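You operate a simulated robot arm through the tools that you are given. There is no shell and no other tool. Be economical: measure what you need, move in short steps, check, and stop when the job is done.

Carry out the task below with a simulated robot arm. There is one attempt and no reset: what you move stays moved.

Task
Brush the lint off the jumper and put it in the wool drawer.
Fine: use the green brush and put it back; the drawer ends shut.

It is judged by the outcome, as a careful person would: the job done as asked, and still so three seconds after it is handed in. It fails if anything else is knocked over, pushed out of place, dropped, spilled or broken.

Robot
A 7-joint arm with a two-finger parallel gripper, fixed in place. Base frame: the origin is at the foot of the arm, x ahead of it, y to its left, z up. Units: m, degrees, N and s.
With the tool pointing down near the work surface it reaches from about 0.34 to 0.76 m from the base axis. Its first joint turns from -115.0 to 115.0 degrees. Payload 3.91 kg.
The TCP is the grasp point between the finger pads, 0.03 m short of the fingertips. In the tool frame z runs along the fingers and y along their closing line. The gripper opens to 0.11 m. The fingers are 0.02 m wide and 0.01 m thick; the gripper's body (0.048 by 0.112 m) begins 0.055 m behind the TCP.
Orientation is that of the tool frame in the base frame, as [roll, pitch, yaw] about the fixed x, y, z axes, in that order (R = Rz(yaw) Ry(pitch) Rx(roll)). With the fingers straight down and closing along the base's y, the tool's x points along the base's -x, its y along +y and its z along -z.

Tools
- The arm moves only by the tool jog_arm. Its argument "motion" is a list of rows, each a list of 7 numbers: the shift along the base's x, y, z in units of 100 mm (1.0 is 100 mm), then the turn, a rotation vector about the base's x, y, z in units of 120 degrees (1.0 is 120 degrees), then the closure, from 0 (fully open) to 1 (shut). In form: [[x, y, z, ax, ay, az, jaw], ...]. A call has 1 to 10 rows; each row is the pose to reach, as a shift and turn from the pose commanded when the call began. A call with a number of a shift or a turn outside -1 to 1 is refused whole. Rows are played at 5 a second. More than 0.05 m and 8.6 degrees between two rows, or a gripper value outside its range, and nothing of the call is played. Where a pose cannot be reached the arm comes as near as it can. A force on the tool above 40 N (or 10 N above the force at the start of the call, whichever is more), or a blocked arm, ends the call early, and 0.2 s more pass. The fingers move at their own pace (about 0.108 m/s each) and stop on an object; they squeeze with about 43 N. The grip force told is the motor's: it shows also when the fingers shut on nothing. Time passes only in rows, and 0.2 s behind the last, so rows that repeat a pose let the fingers close. It gives the time, the measured TCP pose, the force on the tool (base axes), the opening and the grip force at its end, in the units of the frame above (readings bear some noise), and new pictures: "show" is both (left out), scene, wrist or none.
- Cameras (640 x 400 px; columns grow to the right, rows downward): "scene" is fixed at [0.0529, -0.6494, 1.5691]; the picture's right is [0.92, -0.40, 0.00], its down [-0.19, -0.44, -0.88] and it looks along [0.35, 0.81, -0.48] (base axes); focal length 310 px, centre (320, 200). "wrist" rides on the gripper at [0.072, 0.017, -0.103] in the tool frame; the picture's right is [-0.23, 0.97, 0.00], its down [-0.76, -0.18, -0.62] and it looks along [-0.61, -0.14, 0.78] (tool axes); focal length 222 px, centre (320, 200). There is no depth. A picture from a camera that has moved, and an enlarged one, comes with that camera's place and axes in the base frame and with its lens.
- lift_body(by): slides the trunk up (or, below 0, down) by that many m; the arm rides with it, the base frame stays. It gives what a move gives, with no picture.
- enlarge(camera, box): a new picture of the part [left, top, right, bottom] of that camera's present view, enlarged. No time passes.
- close_job(): hands the job in; it is judged then, once.

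Work in short steps. Places have to be worked out from the pictures, the camera data and where the tool is seen: move nearer, look again, correct. Check each grasp and each placing, and mend what went wrong. You have 120 turns and 200 pictures in all, those below and enlarged ones among them. Open the gripper and draw the arm clear of the work before you hand the job in, unless the task says otherwise; then end with one line.

The tools are called as a command line: name --pt "numbers of a row" for each row, then --argument value for the rest, lists and objects as JSON in quotes. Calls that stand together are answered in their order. jog_arm: Moves the arm, as the interface text tells. Its arguments: {"type":"object","properties":{"motion":{"type":"array","items":{"type":"array","items":{"type":"number"}}},"show":{"type":"string","enum":["both","scene","wrist","none"]}},"required":["motion"]} The other tools are called the same way: lift_body (by) slides the trunk up or down; enlarge (camera, box) takes an enlarged picture of a part of a camera's view; close_job () hands the job in.

At the start:

```text
t: 0.0
tool_pos: [0.3276, 0.3143, 1.2683]
tool_rot: [-180.0, 0.0, -180.0]
ft_force: [-0.9, -0.4, 0.4]
gripper_width: 0.1098
grip_force: 0.0
trunk travel left (down, up): [-0.775, 0.215]
```

scene: 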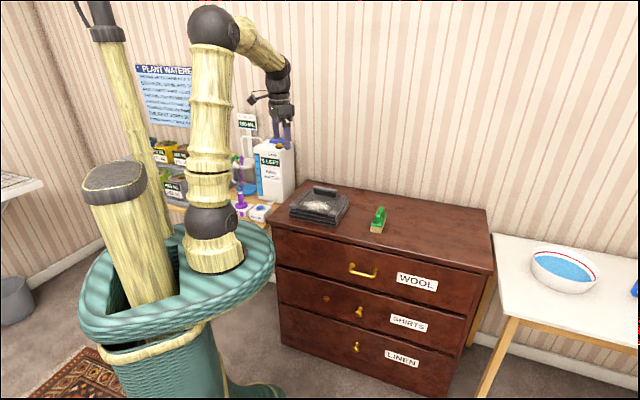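
wrist: 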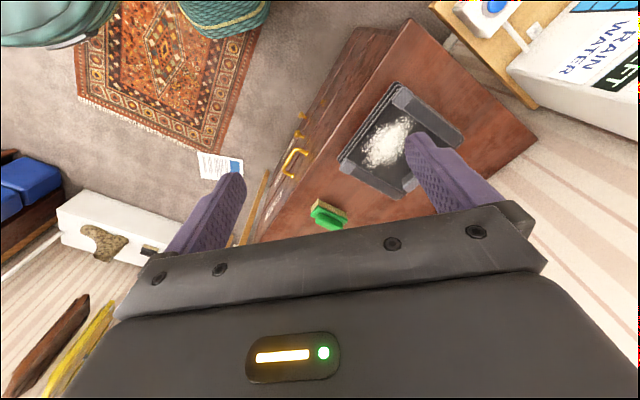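

I'll look closely at the chest top, the brush and the drawer before moving.

enlarge --camera "scene" --box '[260, 170, 420, 270]'

enlarge --camera "scene" --box '[260, 230, 500, 380]'

enlarge --camera "wrist" --box '[240, 60, 480, 240]'

```text
4.00 times, centred on (340, 220) of scene
camera zoom: at [0.0529, -0.6494, 1.5691], right [0.92, -0.4, 0.0], down [-0.19, -0.44, -0.88], along [0.35, 0.81, -0.48], focal length 1238 px, centre (240, 120)
```

zoom: 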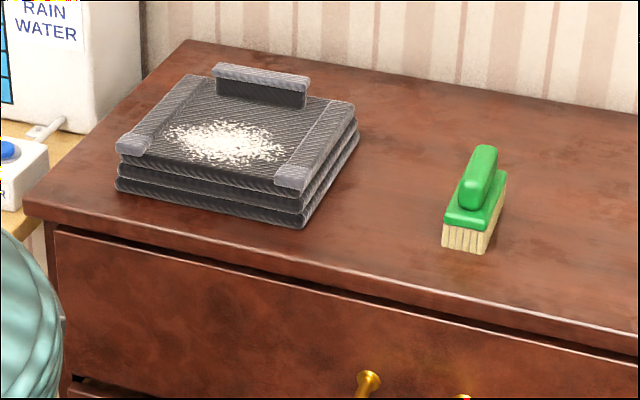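

```text
2.67 times, centred on (380, 305) of scene
camera zoom: at [0.0529, -0.6494, 1.5691], right [0.92, -0.4, 0.0], down [-0.19, -0.44, -0.88], along [0.35, 0.81, -0.48], focal length 826 px, centre (160, -80)
```

zoom: 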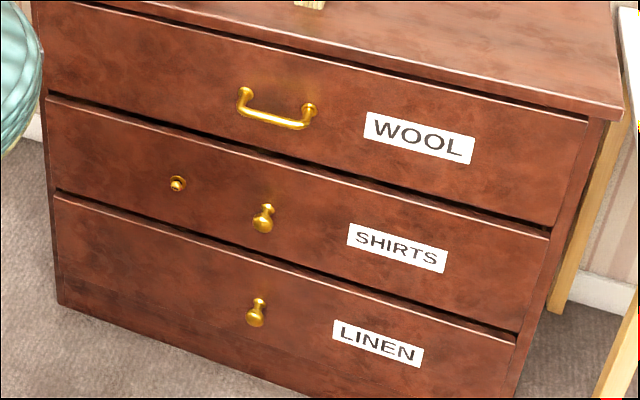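

```text
2.22 times, centred on (360, 150) of wrist
camera zoom: at [0.2554, 0.3322, 1.3719], right [0.23, 0.97, 0.0], down [0.76, -0.18, 0.62], along [0.61, -0.14, -0.78], focal length 494 px, centre (231, 311)
```

zoom: 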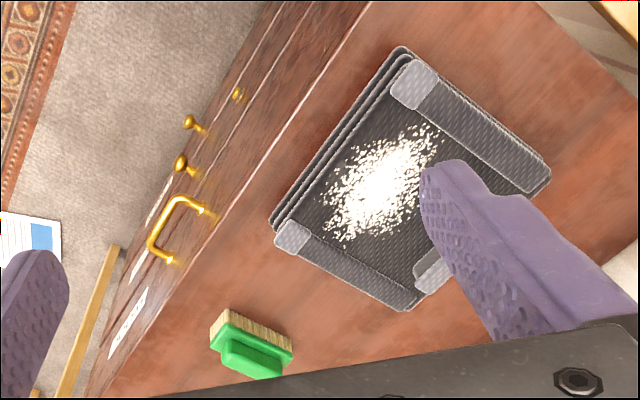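

The brush stands bristles down near (0.71, 0.25), with its long axis along the chest's depth (about 45°). The jumper is near (0.51, 0.45), and the wool handle is near (0.58, 0.14, 0.73). I'll turn the tool 45° to line up with the chest and move closer to look.

jog_arm --pt "0.16 0 -0.16 0 0 0.0625 0" --pt "0.33 0 -0.33 0 0 0.125 0" --pt "0.5 0 -0.5 0 0 0.1875 0" --pt "0.66 0 -0.66 0 0 0.25 0" --pt "0.83 0 -0.83 0 0 0.3125 0" --pt "1 0 -1 0 0 0.375 0"

```text
t: 1.4
tool_pos: [0.4293, 0.3144, 1.1688]
tool_rot: [-179.9, 0.0, -134.8]
ft_force: [0.2, 0.0, 0.1]
gripper_width: 0.1101
grip_force: 0.2
trunk travel left (down, up): [-0.775, 0.215]
camera wrist: at [0.3664, 0.2758, 1.2717], right [-0.53, 0.85, 0.0], down [0.66, 0.41, 0.62], along [0.53, 0.33, -0.78], focal length 222 px, centre (320, 200)
```

scene: 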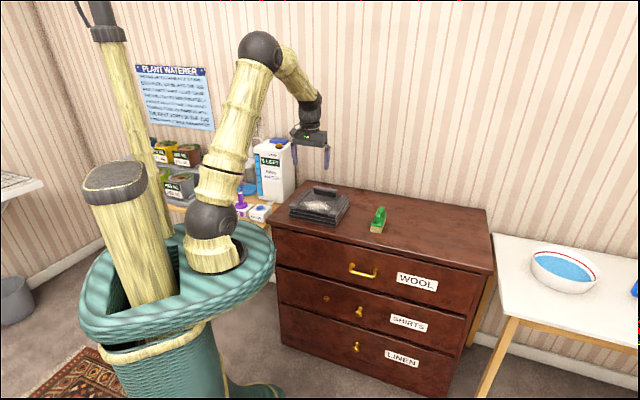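
wrist: 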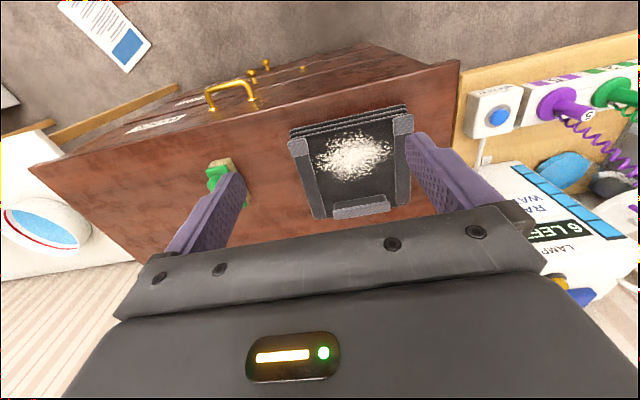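

The tool now lines up with the chest. I'll move toward the brush.

jog_arm --pt "0.33 -0.12 -0.2 0 0 0 0" --pt "0.66 -0.25 -0.4 0 0 0 0" --pt "1 -0.38 -0.6 0 0 0 0" --show "none"

jog_arm --pt "0.33 -0.12 -0.1 0 0 0 0" --pt "0.66 -0.25 -0.2 0 0 0 0" --pt "1 -0.38 -0.3 0 0 0 0"

```text
t: 2.2
tool_pos: [0.5307, 0.2775, 1.1081]
tool_rot: [179.9, -0.1, -135.0]
ft_force: [-1.1, -0.1, -1.1]
gripper_width: 0.11
grip_force: 0.1
trunk travel left (down, up): [-0.775, 0.215]
```

```text
t: 3.0
tool_pos: [0.6304, 0.2391, 1.078]
tool_rot: [-180.0, 0.0, -135.1]
ft_force: [0.1, 0.4, -0.5]
gripper_width: 0.1097
grip_force: 0.0
trunk travel left (down, up): [-0.775, 0.215]
camera wrist: at [0.5666, 0.2005, 1.1808], right [-0.53, 0.85, 0.0], down [0.66, 0.41, 0.62], along [0.53, 0.33, -0.78], focal length 222 px, centre (320, 200)
```

scene: 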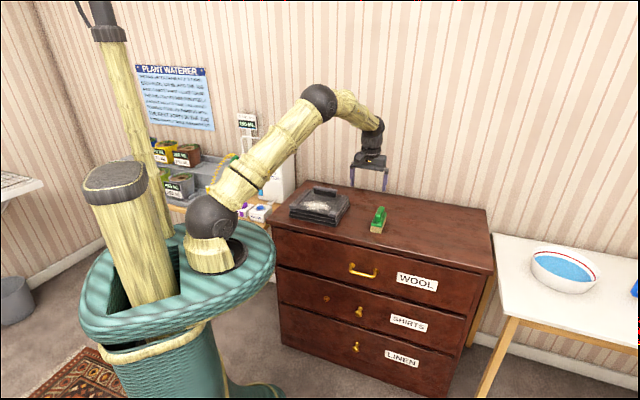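
wrist: 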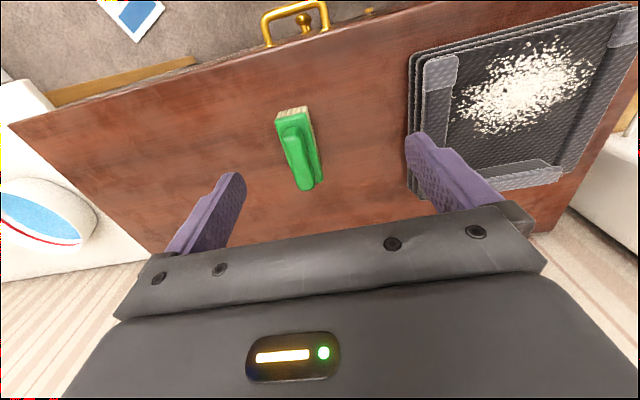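

enlarge --camera "wrist" --box '[220, 80, 380, 210]'

enlarge --camera "scene" --box '[340, 185, 420, 245]'

```text
3.08 times, centred on (300, 145) of wrist
camera zoom: at [0.5666, 0.2005, 1.1808], right [-0.53, 0.85, 0.0], down [0.66, 0.41, 0.62], along [0.53, 0.33, -0.78], focal length 684 px, centre (382, 369)
```

zoom: 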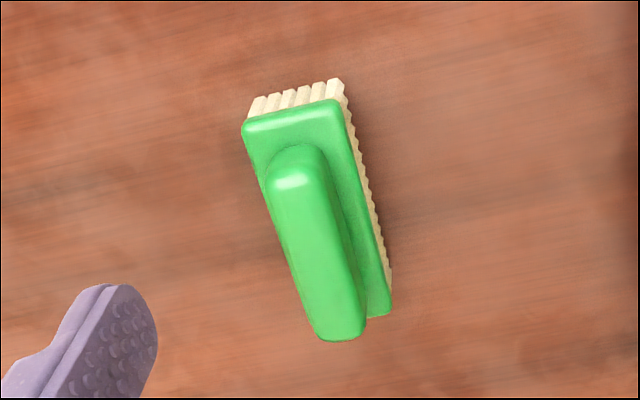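

```text
6.67 times, centred on (380, 215) of scene
camera zoom: at [0.0529, -0.6494, 1.5691], right [0.92, -0.4, 0.0], down [-0.19, -0.44, -0.88], along [0.35, 0.81, -0.48], focal length 2064 px, centre (-80, 100)
```

zoom: 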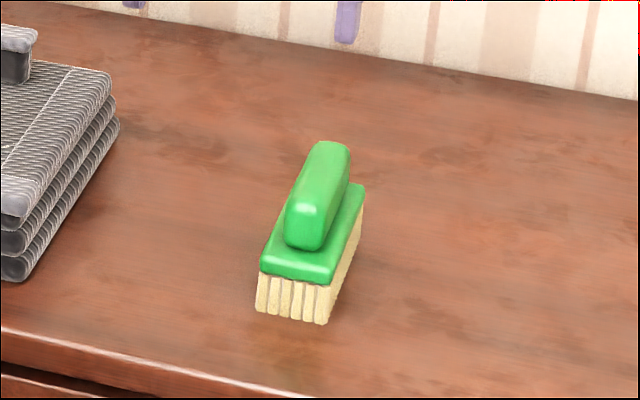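

The brush is about 0.105 long and 0.047 wide, and its handle's centre is near (0.703, 0.253). I'll move above the handle and stop at z≈0.985 to check.

jog_arm --pt "0.25 0.04 -0.3 0 0 0 0" --pt "0.5 0.08 -0.6 0 0 0 0" --pt "0.7 0.12 -0.93 0 0 0 0" --pt "0.7 0.12 -0.93 0 0 0 0"

enlarge --camera "scene" --box '[330, 150, 430, 240]'

```text
t: 4.0
tool_pos: [0.6993, 0.2513, 0.9843]
tool_rot: [180.0, -0.1, -134.9]
ft_force: [-0.8, -0.4, 0.3]
gripper_width: 0.11
grip_force: 0.0
trunk travel left (down, up): [-0.775, 0.215]
camera wrist: at [0.6367, 0.2127, 1.0876], right [-0.53, 0.85, 0.0], down [0.66, 0.41, 0.62], along [0.53, 0.33, -0.78], focal length 222 px, centre (320, 200)
```

scene: 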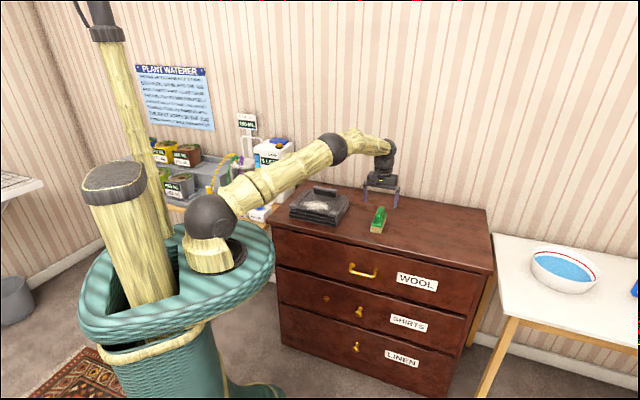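
wrist: 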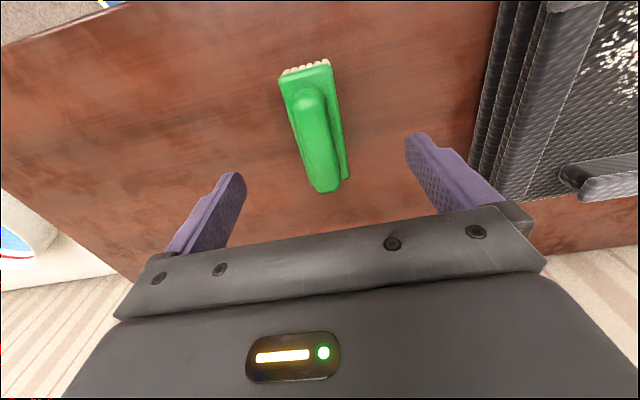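

```text
4.44 times, centred on (380, 195) of scene
camera zoom: at [0.0529, -0.6494, 1.5691], right [0.92, -0.4, 0.0], down [-0.19, -0.44, -0.88], along [0.35, 0.81, -0.48], focal length 1376 px, centre (53, 222)
```

zoom: 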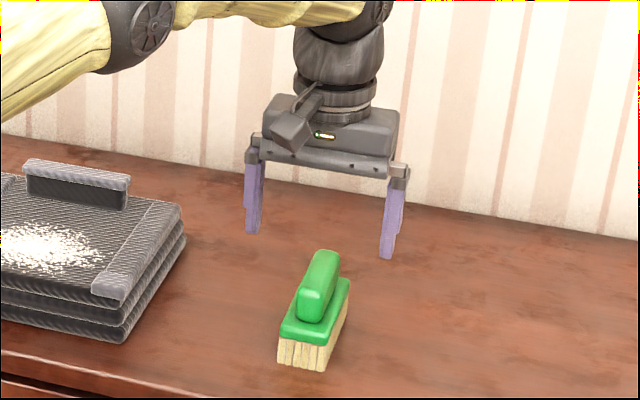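

The handle sits centred between the fingers. I'll descend so the fingertips are just above the green plate, then look.

jog_arm --pt "0.02 0 -0.2 0 0 0 0" --pt "0.02 0 -0.4 0 0 0 0" --pt "0.02 0 -0.56 0 0 0 0" --pt "0.02 0 -0.56 0 0 0 0"

enlarge --camera "scene" --box '[330, 160, 430, 250]'

```text
t: 5.0
tool_pos: [0.6989, 0.2505, 0.9288]
tool_rot: [-180.0, 0.0, -134.9]
ft_force: [-0.5, -0.6, 0.3]
gripper_width: 0.11
grip_force: 0.1
trunk travel left (down, up): [-0.775, 0.215]
camera wrist: at [0.6373, 0.2126, 1.0318], right [-0.53, 0.85, 0.0], down [0.66, 0.41, 0.62], along [0.53, 0.33, -0.78], focal length 222 px, centre (320, 200)
```

scene: 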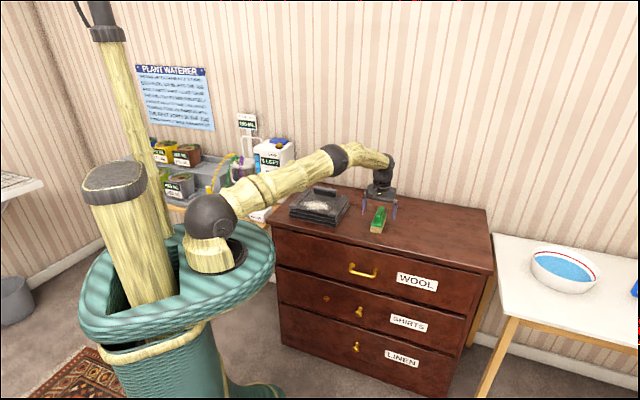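
wrist: 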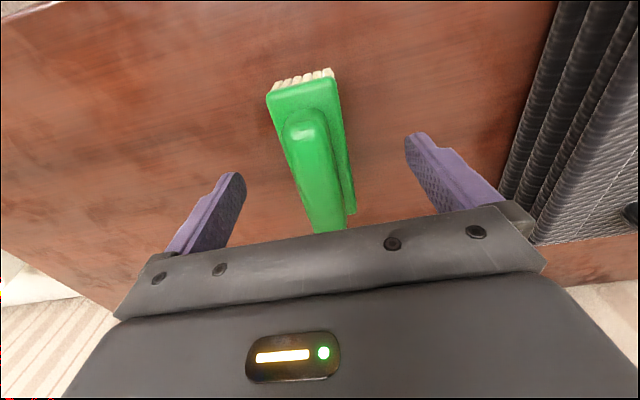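

```text
4.44 times, centred on (380, 205) of scene
camera zoom: at [0.0529, -0.6494, 1.5691], right [0.92, -0.4, 0.0], down [-0.19, -0.44, -0.88], along [0.35, 0.81, -0.48], focal length 1376 px, centre (53, 178)
```

zoom: 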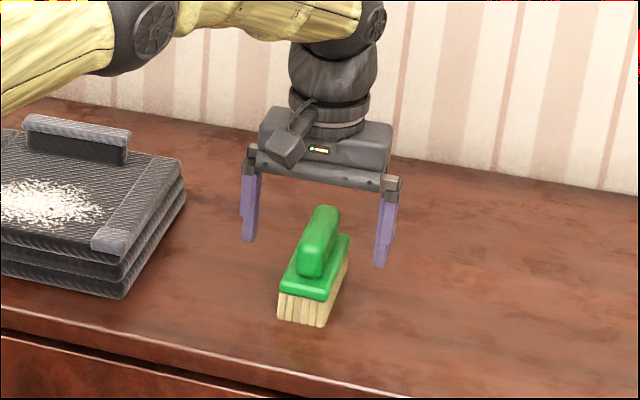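

The tips sit beside the handle and clear of the plate. I'll close on it.

jog_arm --pt "0 0 -0.03 0 0 0 0.3" --pt "0 0 -0.03 0 0 0 0.6" --pt "0 0 -0.03 0 0 0 1" --pt "0 0 -0.03 0 0 0 1" --pt "0 0 -0.03 0 0 0 1"

enlarge --camera "scene" --box '[330, 160, 430, 250]'

```text
t: 6.2
tool_pos: [0.6991, 0.2521, 0.9256]
tool_rot: [180.0, 0.0, -135.1]
ft_force: [0.0, 0.1, -0.4]
gripper_width: 0.0249
grip_force: 42.6
trunk travel left (down, up): [-0.775, 0.215]
camera wrist: at [0.6368, 0.2129, 1.0289], right [-0.53, 0.85, 0.0], down [0.66, 0.41, 0.62], along [0.53, 0.33, -0.78], focal length 222 px, centre (320, 200)
```

scene: 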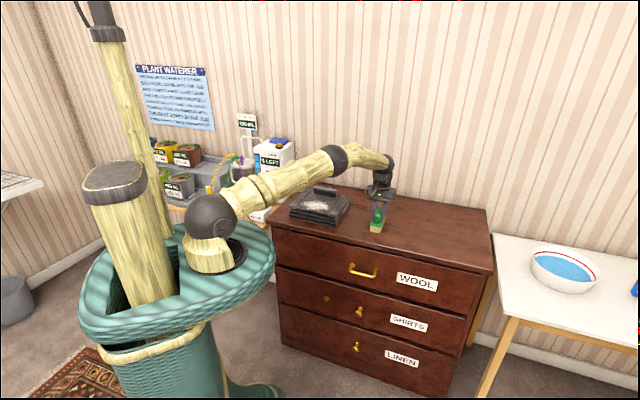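
wrist: 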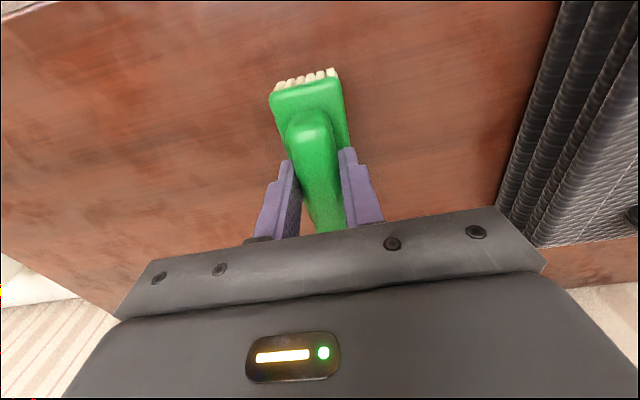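

```text
4.44 times, centred on (380, 205) of scene
camera zoom: at [0.0529, -0.6494, 1.5691], right [0.92, -0.4, 0.0], down [-0.19, -0.44, -0.88], along [0.35, 0.81, -0.48], focal length 1376 px, centre (53, 178)
```

zoom: 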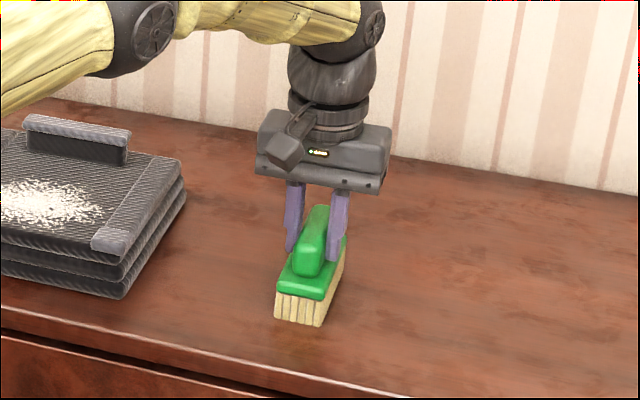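

The brush is held: opening 25 mm, 43 N. Its home TCP is (0.6996, 0.2503, 0.9263). I'll lift straight up, then carry it toward the jumper.

jog_arm --pt "0 0 0.1 0 0 0 1" --pt "0 0 0.4 0 0 0 1" --pt "0 0 0.7 0 0 0 1" --pt "0 0 1 0 0 0 1" --show "none"

jog_arm --pt "-0.33 0.28 0 0 0 0 1" --pt "-0.66 0.56 0 0 0 0 1" --pt "-1 0.83 0 0 0 0 1"

enlarge --camera "scene" --box '[280, 140, 400, 240]'

```text
t: 7.2
tool_pos: [0.6997, 0.2505, 1.0288]
tool_rot: [-180.0, 0.0, -135.0]
ft_force: [-0.3, -0.2, -1.7]
gripper_width: 0.0255
grip_force: 42.9
trunk travel left (down, up): [-0.775, 0.215]
```

```text
t: 8.0
tool_pos: [0.5998, 0.3332, 1.0281]
tool_rot: [-179.9, 0.0, -135.0]
ft_force: [-0.8, -0.6, -0.8]
gripper_width: 0.0251
grip_force: 43.1
trunk travel left (down, up): [-0.775, 0.215]
camera wrist: at [0.5373, 0.2937, 1.1322], right [-0.53, 0.85, 0.0], down [0.66, 0.41, 0.62], along [0.53, 0.33, -0.78], focal length 222 px, centre (320, 200)
```

scene: 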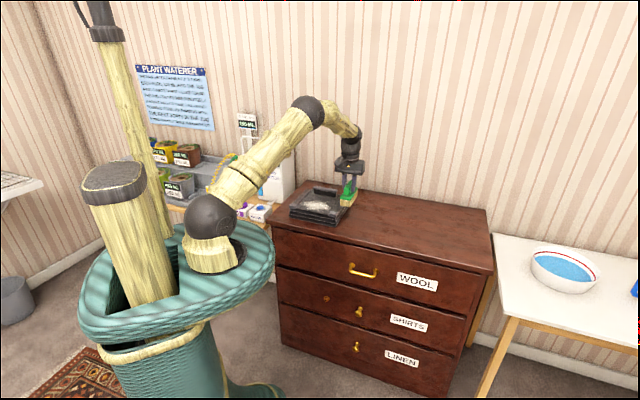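
wrist: 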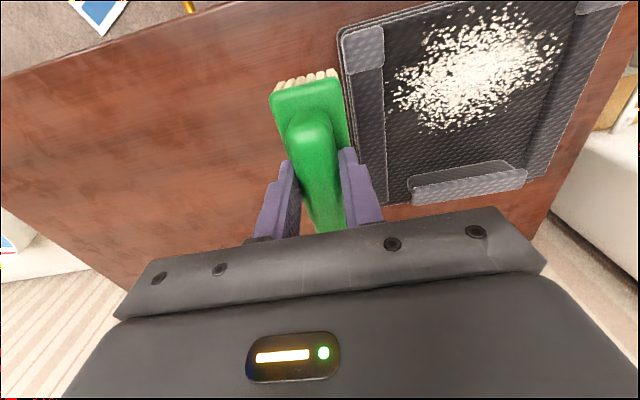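

```text
4.00 times, centred on (340, 190) of scene
camera zoom: at [0.0529, -0.6494, 1.5691], right [0.92, -0.4, 0.0], down [-0.19, -0.44, -0.88], along [0.35, 0.81, -0.48], focal length 1238 px, centre (240, 240)
```

zoom: 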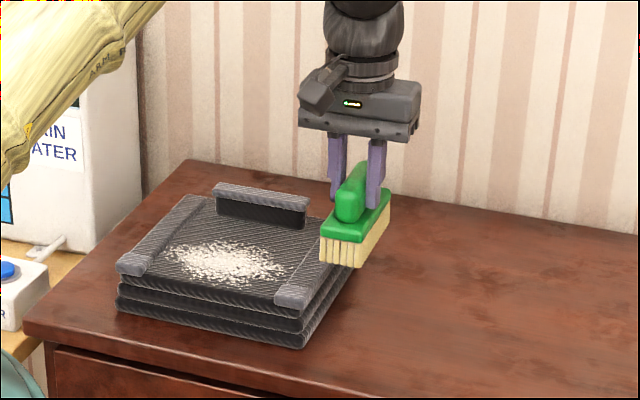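

The brush hangs straight. Along the chest's depth (n) and width (s), the lint spans n 0.61–0.705 and s −0.03–0.117, between the sleeve rolls and in front of the collar. I'll move over the lint's right end and come down to just above the cloth.

jog_arm --pt "-0.4 0.31 0 0 0 0 1" --pt "-0.8 0.62 0 0 0 0 1" --pt "-0.8 0.62 -0.17 0 0 0 1" --pt "-0.8 0.62 -0.35 0 0 0 1" --pt "-0.8 0.62 -0.35 0 0 0 1"

enlarge --camera "scene" --box '[280, 140, 380, 240]'

enlarge --camera "wrist" --box '[220, 0, 580, 225]'

```text
refused: row 1 steps farther than a row can; nothing moved
```

```text
4.00 times, centred on (330, 190) of scene
camera zoom: at [0.0529, -0.6494, 1.5691], right [0.92, -0.4, 0.0], down [-0.19, -0.44, -0.88], along [0.35, 0.81, -0.48], focal length 1238 px, centre (280, 240)
```

zoom: 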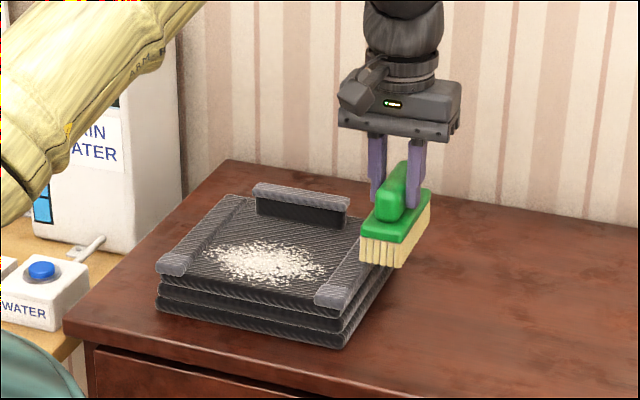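

```text
1.78 times, centred on (400, 112) of wrist
camera zoom: at [0.5373, 0.2937, 1.1322], right [-0.53, 0.85, 0.0], down [0.66, 0.41, 0.62], along [0.53, 0.33, -0.78], focal length 395 px, centre (178, 356)
```

zoom: 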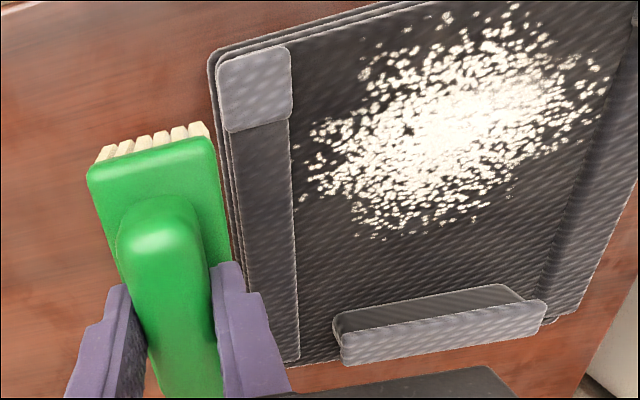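

That first row was just over the 50 mm step limit. I'll send the same move in smaller steps.

jog_arm --pt "-0.3 0.23 0 0 0 0 1" --pt "-0.6 0.46 0 0 0 0 1" --pt "-0.8 0.62 0 0 0 0 1" --pt "-0.8 0.62 -0.17 0 0 0 1" --pt "-0.8 0.62 -0.35 0 0 0 1" --pt "-0.8 0.62 -0.35 0 0 0 1" --show "none"

enlarge --camera "scene" --box '[280, 140, 380, 240]'

enlarge --camera "wrist" --box '[220, 0, 580, 225]'

```text
t: 9.4
tool_pos: [0.521, 0.3947, 0.9907]
tool_rot: [-180.0, 0.1, -135.0]
ft_force: [-0.1, 0.0, -0.8]
gripper_width: 0.0254
grip_force: 43.3
trunk travel left (down, up): [-0.775, 0.215]
```

```text
4.00 times, centred on (330, 190) of scene
camera zoom: at [0.0529, -0.6494, 1.5691], right [0.92, -0.4, 0.0], down [-0.19, -0.44, -0.88], along [0.35, 0.81, -0.48], focal length 1238 px, centre (280, 240)
```

zoom: 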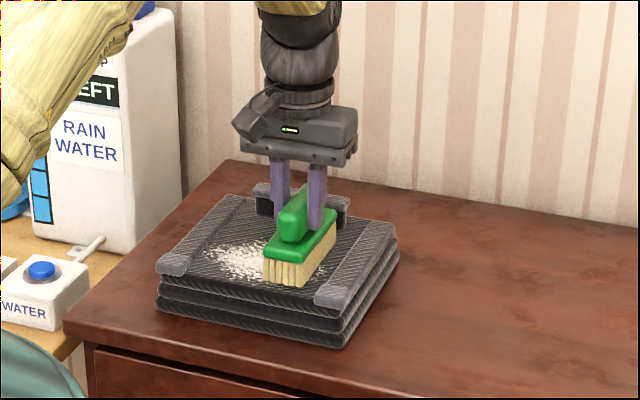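

```text
1.78 times, centred on (400, 112) of wrist
camera zoom: at [0.4585, 0.3563, 1.0941], right [-0.53, 0.85, 0.0], down [0.66, 0.41, 0.62], along [0.53, 0.33, -0.78], focal length 395 px, centre (178, 356)
```

zoom: 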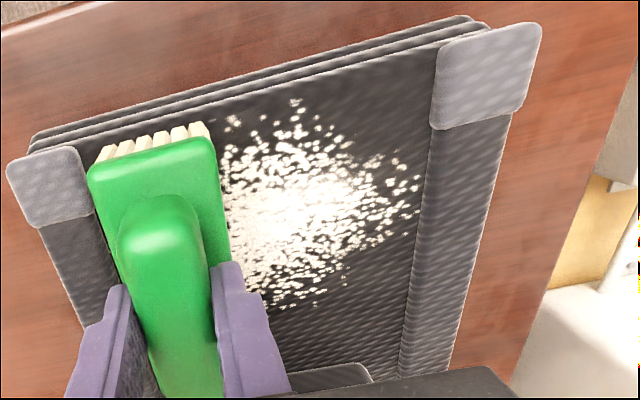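

The brush is over the lint's right end and between the sleeve rolls. I'll lower slowly and feel for contact.

jog_arm --pt "0 0 -0.04 0 0 0 1" --pt "0 0 -0.08 0 0 0 1" --pt "0 0 -0.1 0 0 0 1" --show "none"

enlarge --camera "scene" --box '[290, 170, 370, 230]'

```text
t: 10.2
tool_pos: [0.5194, 0.3943, 0.9819]
tool_rot: [180.0, 0.1, -135.1]
ft_force: [-0.4, -0.2, -1.7]
gripper_width: 0.0253
grip_force: 42.8
trunk travel left (down, up): [-0.775, 0.215]
```

```text
6.67 times, centred on (330, 200) of scene
camera zoom: at [0.0529, -0.6494, 1.5691], right [0.92, -0.4, 0.0], down [-0.19, -0.44, -0.88], along [0.35, 0.81, -0.48], focal length 2064 px, centre (253, 200)
```

zoom: 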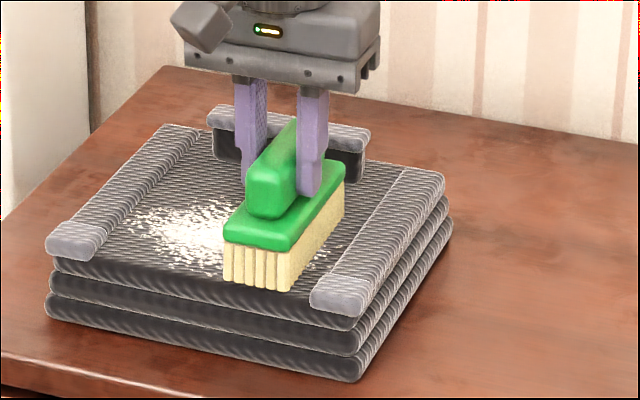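

No contact at a bristle height of about 0.905, so I'll go a little lower.

jog_arm --pt "0 0 -0.02 0 0 0 1" --pt "0 0 -0.04 0 0 0 1" --pt "0 0 -0.04 0 0 0 1" --show "none"

jog_arm --pt "0 0 -0.02 0 0 0 1" --pt "0 0 -0.04 0 0 0 1" --pt "0 0 -0.04 0 0 0 1" --show "none"

enlarge --camera "scene" --box '[290, 170, 370, 230]'

```text
t: 11.0
tool_pos: [0.5195, 0.3961, 0.9784]
tool_rot: [179.9, 0.1, -135.0]
ft_force: [1.6, 0.9, 3.7]
gripper_width: 0.0254
grip_force: 42.9
trunk travel left (down, up): [-0.775, 0.215]
```

```text
t: 11.8
tool_pos: [0.5196, 0.3953, 0.9776]
tool_rot: [180.0, 0.5, -135.0]
ft_force: [2.9, 2.5, 32.8]
gripper_width: 0.0254
grip_force: 43.1
trunk travel left (down, up): [-0.775, 0.215]
```

```text
6.67 times, centred on (330, 200) of scene
camera zoom: at [0.0529, -0.6494, 1.5691], right [0.92, -0.4, 0.0], down [-0.19, -0.44, -0.88], along [0.35, 0.81, -0.48], focal length 2064 px, centre (253, 200)
```

zoom: 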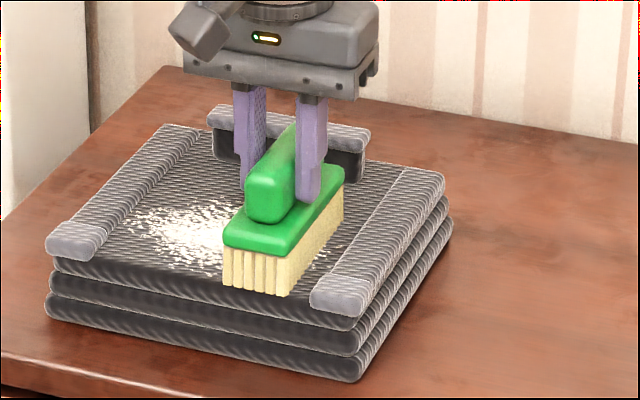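

Contact starts at commanded z≈0.978 and was 33 N at 0.974. I'll ease off to about 5 N and make one short stroke, watching both the lint and the jumper.

jog_arm --pt "0 0 0.037 0 0 0 1" --pt "0 0 0.037 0 0 0 1" --pt "-0.12 0.12 0.037 0 0 0 1" --pt "-0.25 0.25 0.037 0 0 0 1" --show "none"

enlarge --camera "scene" --box '[290, 170, 370, 230]'

enlarge --camera "wrist" --box '[220, 0, 580, 225]'

```text
t: 12.8
tool_pos: [0.4939, 0.4187, 0.9778]
tool_rot: [-180.0, -0.1, -135.0]
ft_force: [2.4, -3.4, 16.4]
gripper_width: 0.0254
grip_force: 43.0
trunk travel left (down, up): [-0.775, 0.215]
```

```text
6.67 times, centred on (330, 200) of scene
camera zoom: at [0.0529, -0.6494, 1.5691], right [0.92, -0.4, 0.0], down [-0.19, -0.44, -0.88], along [0.35, 0.81, -0.48], focal length 2064 px, centre (253, 200)
```

zoom: 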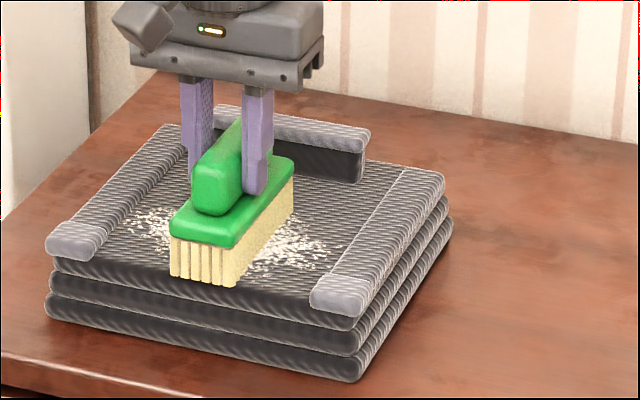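

```text
1.78 times, centred on (400, 112) of wrist
camera zoom: at [0.4305, 0.3804, 1.0804], right [-0.53, 0.85, 0.0], down [0.66, 0.41, 0.62], along [0.53, 0.33, -0.78], focal length 395 px, centre (178, 356)
```

zoom: 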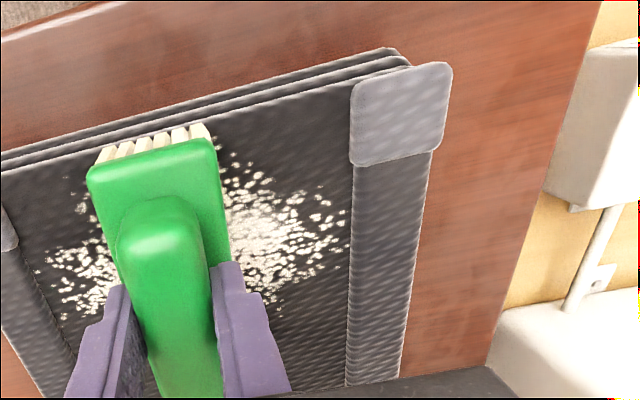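

The lint thins where the brush passed and the jumper stayed put. I'll finish the stroke to the left end, sweep back to the right, and sweep left again.

jog_arm --pt "-0.18 0.18 0 0 0 0 1" --pt "-0.35 0.35 0 0 0 0 1" --pt "-0.15 0.15 0 0 0 0 1" --pt "0.07 -0.07 0 0 0 0 1" --pt "0.27 -0.27 0 0 0 0 1" --pt "0.07 -0.07 0 0 0 0 1" --pt "-0.15 0.15 0 0 0 0 1" --pt "-0.35 0.35 0 0 0 0 1" --show "none"

enlarge --camera "scene" --box '[290, 170, 370, 230]'

enlarge --camera "wrist" --box '[120, 0, 480, 225]'

```text
t: 14.6
tool_pos: [0.4592, 0.4571, 0.9757]
tool_rot: [179.9, 0.0, -134.9]
ft_force: [-0.1, 0.6, 3.8]
gripper_width: 0.0252
grip_force: 43.5
trunk travel left (down, up): [-0.775, 0.215]
```

```text
6.67 times, centred on (330, 200) of scene
camera zoom: at [0.0529, -0.6494, 1.5691], right [0.92, -0.4, 0.0], down [-0.19, -0.44, -0.88], along [0.35, 0.81, -0.48], focal length 2064 px, centre (253, 200)
```

zoom: 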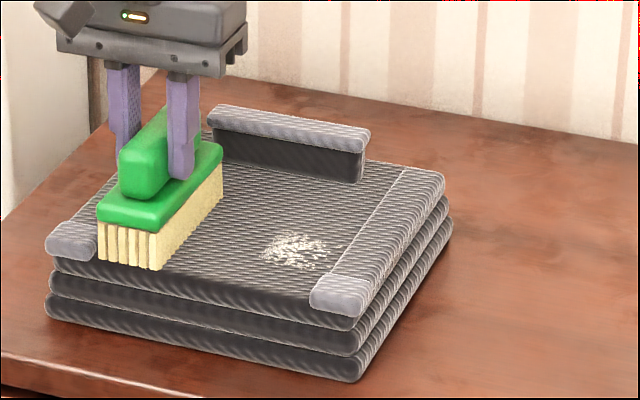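

```text
1.78 times, centred on (300, 112) of wrist
camera zoom: at [0.3956, 0.4177, 1.0803], right [-0.53, 0.85, 0.0], down [0.66, 0.41, 0.62], along [0.53, 0.33, -0.78], focal length 395 px, centre (356, 356)
```

zoom: 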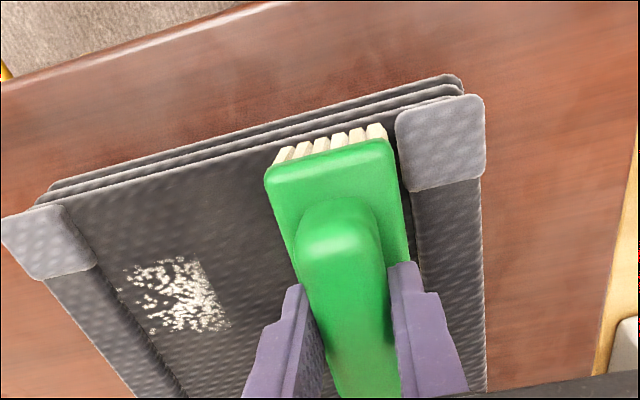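

Most of the lint is gone. A patch remains at the right end (s≈0.08–0.12), so I'll do several strokes there.

jog_arm --pt "0.25 -0.25 -0.005 0 0 0 1" --pt "0.5 -0.5 -0.005 0 0 0 1" --pt "0.66 -0.66 -0.005 0 0 0 1" --pt "0.68 -0.68 -0.005 0 0 0 1" --pt "0.5 -0.5 -0.005 0 0 0 1" --pt "0.3 -0.3 -0.005 0 0 0 1" --pt "0.5 -0.5 -0.005 0 0 0 1" --pt "0.68 -0.68 -0.005 0 0 0 1" --pt "0.4 -0.4 -0.005 0 0 0 1" --pt "0.1 -0.1 -0.005 0 0 0 1" --show "none"

enlarge --camera "scene" --box '[290, 170, 370, 230]'

enlarge --camera "wrist" --box '[120, 0, 480, 225]'

```text
t: 16.8
tool_pos: [0.4697, 0.445, 0.9758]
tool_rot: [-180.0, 0.1, -135.0]
ft_force: [4.2, -4.0, 19.7]
gripper_width: 0.0254
grip_force: 43.0
trunk travel left (down, up): [-0.775, 0.215]
```

```text
6.67 times, centred on (330, 200) of scene
camera zoom: at [0.0529, -0.6494, 1.5691], right [0.92, -0.4, 0.0], down [-0.19, -0.44, -0.88], along [0.35, 0.81, -0.48], focal length 2064 px, centre (253, 200)
```

zoom: 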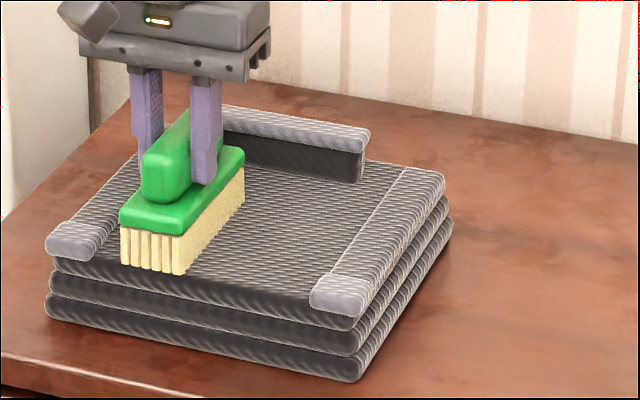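

```text
1.78 times, centred on (300, 112) of wrist
camera zoom: at [0.4063, 0.4064, 1.0798], right [-0.53, 0.85, 0.0], down [0.66, 0.41, 0.63], along [0.53, 0.33, -0.78], focal length 395 px, centre (356, 356)
```

zoom: 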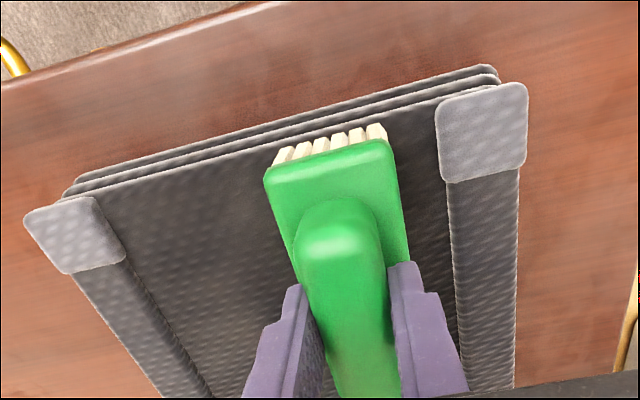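

The right side is clean. I'll lift the brush and check the whole surface.

jog_arm --pt "0 0 0.2 0 0 0 1" --pt "0 0 0.4 0 0 0 1" --pt "0 0 0.6 0 0 0 1" --pt "0.3 -0.25 0.6 0 0 0 1" --pt "0.6 -0.5 0.6 0 0 0 1" --pt "1 -0.75 0.6 0 0 0 1" --show "none"

enlarge --camera "scene" --box '[270, 160, 370, 235]'

enlarge --camera "wrist" --box '[240, 0, 640, 250]'

```text
t: 18.2
tool_pos: [0.5714, 0.3689, 1.0372]
tool_rot: [179.8, 0.0, -135.1]
ft_force: [-0.3, -1.1, -1.0]
gripper_width: 0.0252
grip_force: 42.7
trunk travel left (down, up): [-0.775, 0.215]
```

```text
5.33 times, centred on (320, 198) of scene
camera zoom: at [0.0529, -0.6494, 1.5691], right [0.92, -0.4, 0.0], down [-0.19, -0.44, -0.88], along [0.35, 0.81, -0.48], focal length 1651 px, centre (320, 213)
```

zoom: 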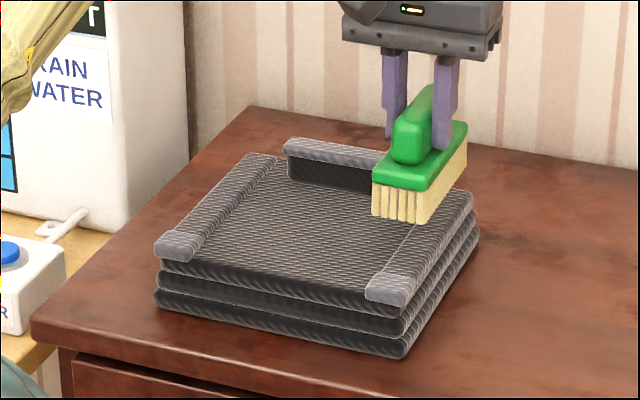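

```text
1.60 times, centred on (440, 125) of wrist
camera zoom: at [0.509, 0.3303, 1.1403], right [-0.53, 0.85, 0.0], down [0.66, 0.41, 0.62], along [0.53, 0.33, -0.78], focal length 355 px, centre (128, 320)
```

zoom: 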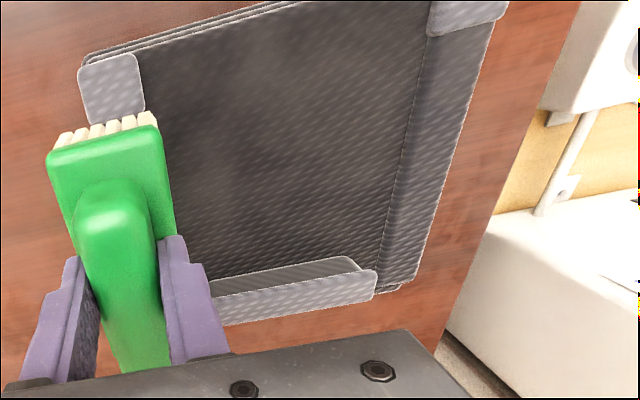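

The jumper is clean and hasn't moved. I'll return the brush to its home spot.

jog_arm --pt "0.33 -0.33 0 0 0 0 1" --pt "0.66 -0.66 0 0 0 0 1" --pt "1 -1 0 0 0 0 1" --show "none"

jog_arm --pt "0.3 -0.2 0 0 0 0 1" --pt "0.3 -0.2 -0.3 0 0 0 1" --pt "0.3 -0.2 -0.6 0 0 0 1" --pt "0.3 -0.2 -0.85 0 0 0 1" --pt "0.3 -0.2 -1.0 0 0 0 1" --pt "0.3 -0.2 -1.0 0 0 0 1" --show "none"

jog_arm --pt "0 0 -0.05 0 0 0 1" --pt "0 0 -0.1 0 0 0 1" --pt "0 0 -0.1 0 0 0 1" --show "none"

enlarge --camera "scene" --box '[330, 160, 430, 250]'

```text
t: 19.0
tool_pos: [0.673, 0.2693, 1.0355]
tool_rot: [179.9, -0.1, -135.1]
ft_force: [0.3, 0.5, -1.0]
gripper_width: 0.0256
grip_force: 43.3
trunk travel left (down, up): [-0.775, 0.215]
```

```text
t: 20.4
tool_pos: [0.6998, 0.2491, 0.9372]
tool_rot: [180.0, 0.0, -135.0]
ft_force: [-0.3, -0.2, -1.2]
gripper_width: 0.0256
grip_force: 42.9
trunk travel left (down, up): [-0.775, 0.215]
```

```text
t: 21.2
tool_pos: [0.7, 0.2493, 0.9272]
tool_rot: [180.0, 0.1, -135.0]
ft_force: [-1.0, 0.0, -0.9]
gripper_width: 0.0254
grip_force: 42.2
trunk travel left (down, up): [-0.775, 0.215]
```

```text
4.44 times, centred on (380, 205) of scene
camera zoom: at [0.0529, -0.6494, 1.5691], right [0.92, -0.4, 0.0], down [-0.19, -0.44, -0.88], along [0.35, 0.81, -0.48], focal length 1376 px, centre (53, 178)
```

zoom: 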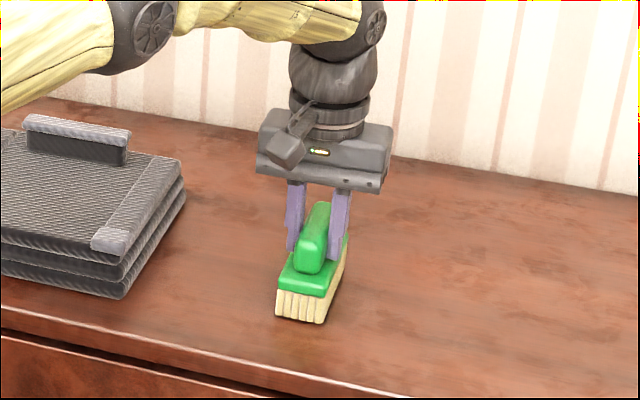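

No contact yet, so the brush is perhaps 1–2 mm up. I'll lower gently until I feel the top.

jog_arm --pt "0 0 -0.01 0 0 0 1" --pt "0 0 -0.015 0 0 0 1" --pt "0 0 -0.015 0 0 0 1" --show "none"

jog_arm --pt "0 0 -0.005 0 0 0 1" --pt "0 0 -0.01 0 0 0 1" --pt "0 0 -0.01 0 0 0 1" --show "none"

```text
t: 22.0
tool_pos: [0.6993, 0.2517, 0.9257]
tool_rot: [180.0, 0.0, -135.0]
ft_force: [0.6, -1.0, -0.3]
gripper_width: 0.0254
grip_force: 43.2
trunk travel left (down, up): [-0.775, 0.215]
```

```text
t: 22.8
tool_pos: [0.7005, 0.2508, 0.9241]
tool_rot: [180.0, 0.0, -135.0]
ft_force: [0.3, 0.3, -0.2]
gripper_width: 0.0256
grip_force: 43.1
trunk travel left (down, up): [-0.775, 0.215]
```

jog_arm --pt "0 0 -0.01 0 0 0 1" --pt "0 0 -0.01 0 0 0 1" --pt "0 0 -0.01 0 0 0 1" --show "none"

```text
t: 23.6
tool_pos: [0.6996, 0.2507, 0.9236]
tool_rot: [-179.9, 0.1, -135.0]
ft_force: [-0.1, -1.0, 4.6]
gripper_width: 0.0252
grip_force: 43.1
trunk travel left (down, up): [-0.775, 0.215]
```

That's contact at about 5 N. I'll release and rise straight up.

jog_arm --pt "0 0 0.005 0 0 0 0.6" --pt "0 0 0.005 0 0 0 0.2" --pt "0 0 0.005 0 0 0 0" --pt "0 0 0.3 0 0 0 0" --pt "0 0 0.65 0 0 0 0" --pt "0 0 1 0 0 0 0"

enlarge --camera "scene" --box '[330, 160, 430, 250]'

```text
t: 25.0
tool_pos: [0.7014, 0.2516, 1.0237]
tool_rot: [-180.0, 0.0, -135.0]
ft_force: [-0.1, -1.1, -0.3]
gripper_width: 0.11
grip_force: 0.1
trunk travel left (down, up): [-0.775, 0.215]
camera wrist: at [0.6379, 0.2134, 1.128], right [-0.53, 0.85, 0.0], down [0.66, 0.41, 0.62], along [0.53, 0.33, -0.78], focal length 222 px, centre (320, 200)
```

scene: 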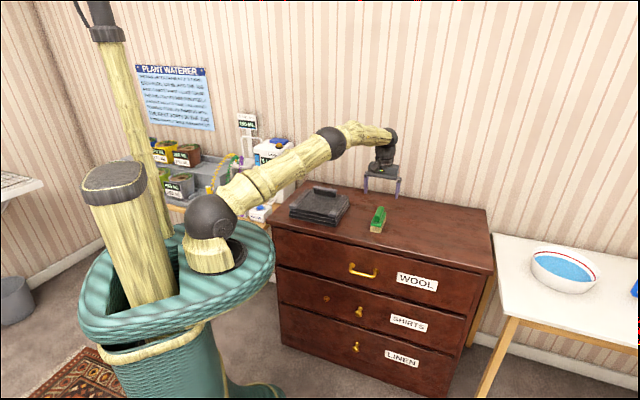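
wrist: 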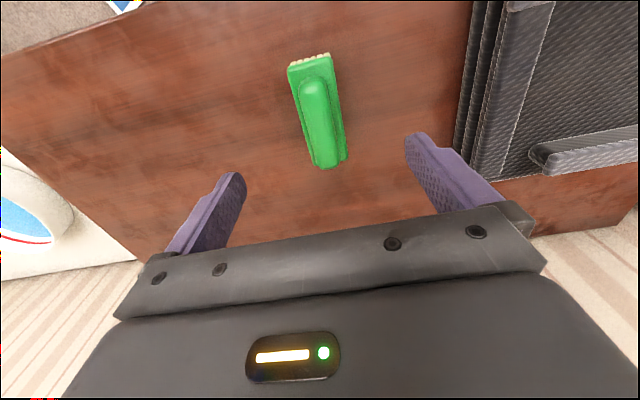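

```text
4.44 times, centred on (380, 205) of scene
camera zoom: at [0.0529, -0.6494, 1.5691], right [0.92, -0.4, 0.0], down [-0.19, -0.44, -0.88], along [0.35, 0.81, -0.48], focal length 1376 px, centre (53, 178)
```

zoom: 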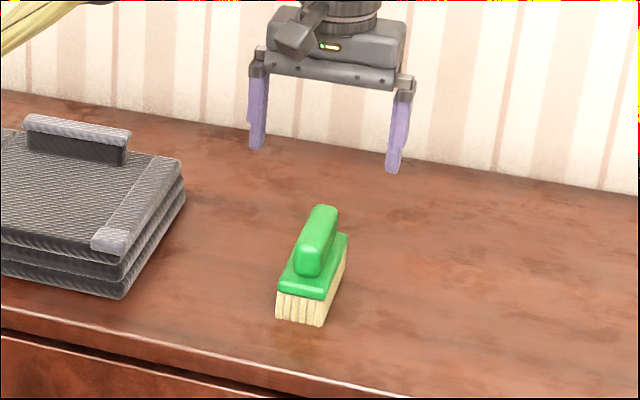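

The brush is back in place. Next is the wool drawer: triangulating the handle bar puts it near (0.575, 0.157, 0.713), running along the chest front. I'll swing round so the fingers close along the chest's depth, and back off to the front of the chest.

jog_arm --pt "-0.16 -0.14 0.2 0 0 -0.0625 0" --pt "-0.33 -0.29 0.3 0 0 -0.125 0" --pt "-0.5 -0.44 0.3 0 0 -0.1875 0" --pt "-0.66 -0.58 0.3 0 0 -0.25 0" --pt "-0.83 -0.73 0.3 0 0 -0.3125 0" --pt "-1 -0.88 0.3 0 0 -0.375 0" --show "none"

jog_arm --pt "-0.16 -0.14 -0.2 0 0 -0.0625 0" --pt "-0.33 -0.29 -0.3 0 0 -0.125 0" --pt "-0.5 -0.44 -0.3 0 0 -0.1875 0" --pt "-0.66 -0.58 -0.3 0 0 -0.25 0" --pt "-0.83 -0.73 -0.3 0 0 -0.3125 0" --pt "-1 -0.88 -0.3 0 0 -0.375 0"

```text
t: 26.4
tool_pos: [0.6008, 0.1624, 1.0558]
tool_rot: [180.0, 0.0, 179.9]
ft_force: [0.5, 0.0, -0.7]
gripper_width: 0.1102
grip_force: 0.2
trunk travel left (down, up): [-0.775, 0.215]
```

```text
t: 27.8
tool_pos: [0.4991, 0.0749, 1.0243]
tool_rot: [-180.0, -0.1, 135.0]
ft_force: [-0.2, 0.4, -0.1]
gripper_width: 0.1099
grip_force: 0.0
trunk travel left (down, up): [-0.775, 0.215]
camera wrist: at [0.46, 0.1393, 1.1283], right [0.85, 0.53, 0.0], down [0.41, -0.67, 0.62], along [0.33, -0.53, -0.78], focal length 222 px, centre (320, 200)
```

scene: 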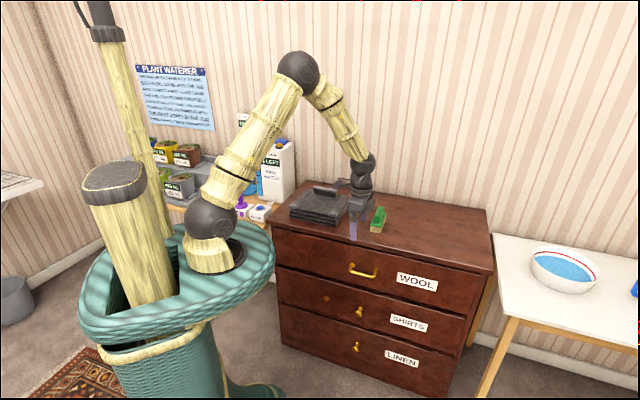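
wrist: 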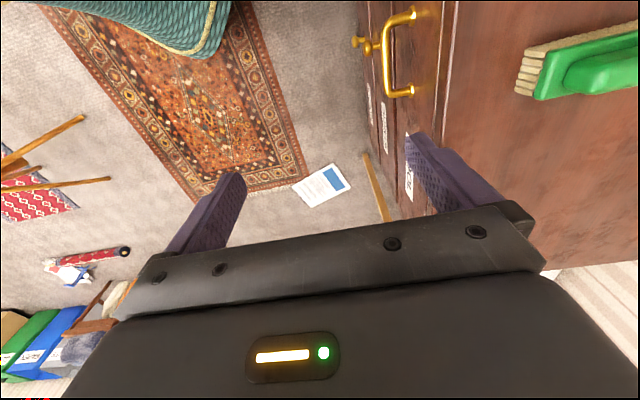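

The wrist camera now looks at the handle from the side. I'll enlarge the handle and the paper on the floor.

enlarge --camera "wrist" --box '[340, 0, 500, 120]'

enlarge --camera "wrist" --box '[290, 155, 360, 215]'

```text
3.33 times, centred on (420, 60) of wrist
camera zoom: at [0.46, 0.1393, 1.1283], right [0.85, 0.53, 0.0], down [0.41, -0.67, 0.62], along [0.33, -0.53, -0.78], focal length 740 px, centre (-13, 667)
```

zoom: 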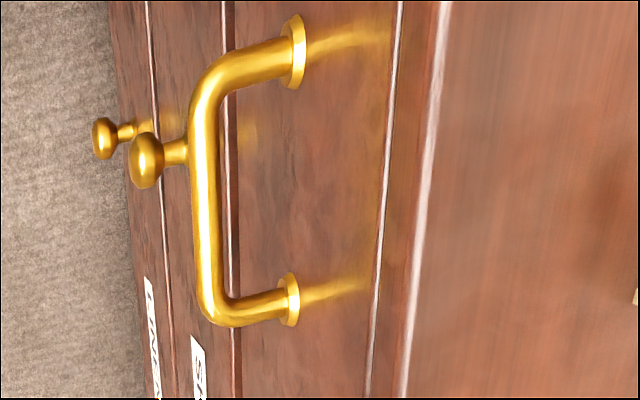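

```text
6.67 times, centred on (325, 185) of wrist
camera zoom: at [0.46, 0.1393, 1.1283], right [0.85, 0.53, 0.0], down [0.41, -0.67, 0.62], along [0.33, -0.53, -0.78], focal length 1481 px, centre (287, 300)
```

zoom: 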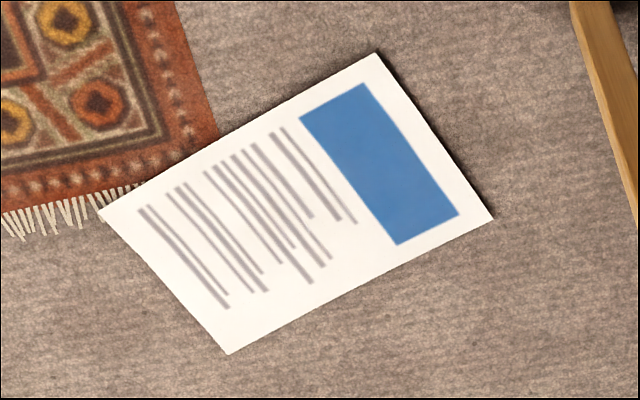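

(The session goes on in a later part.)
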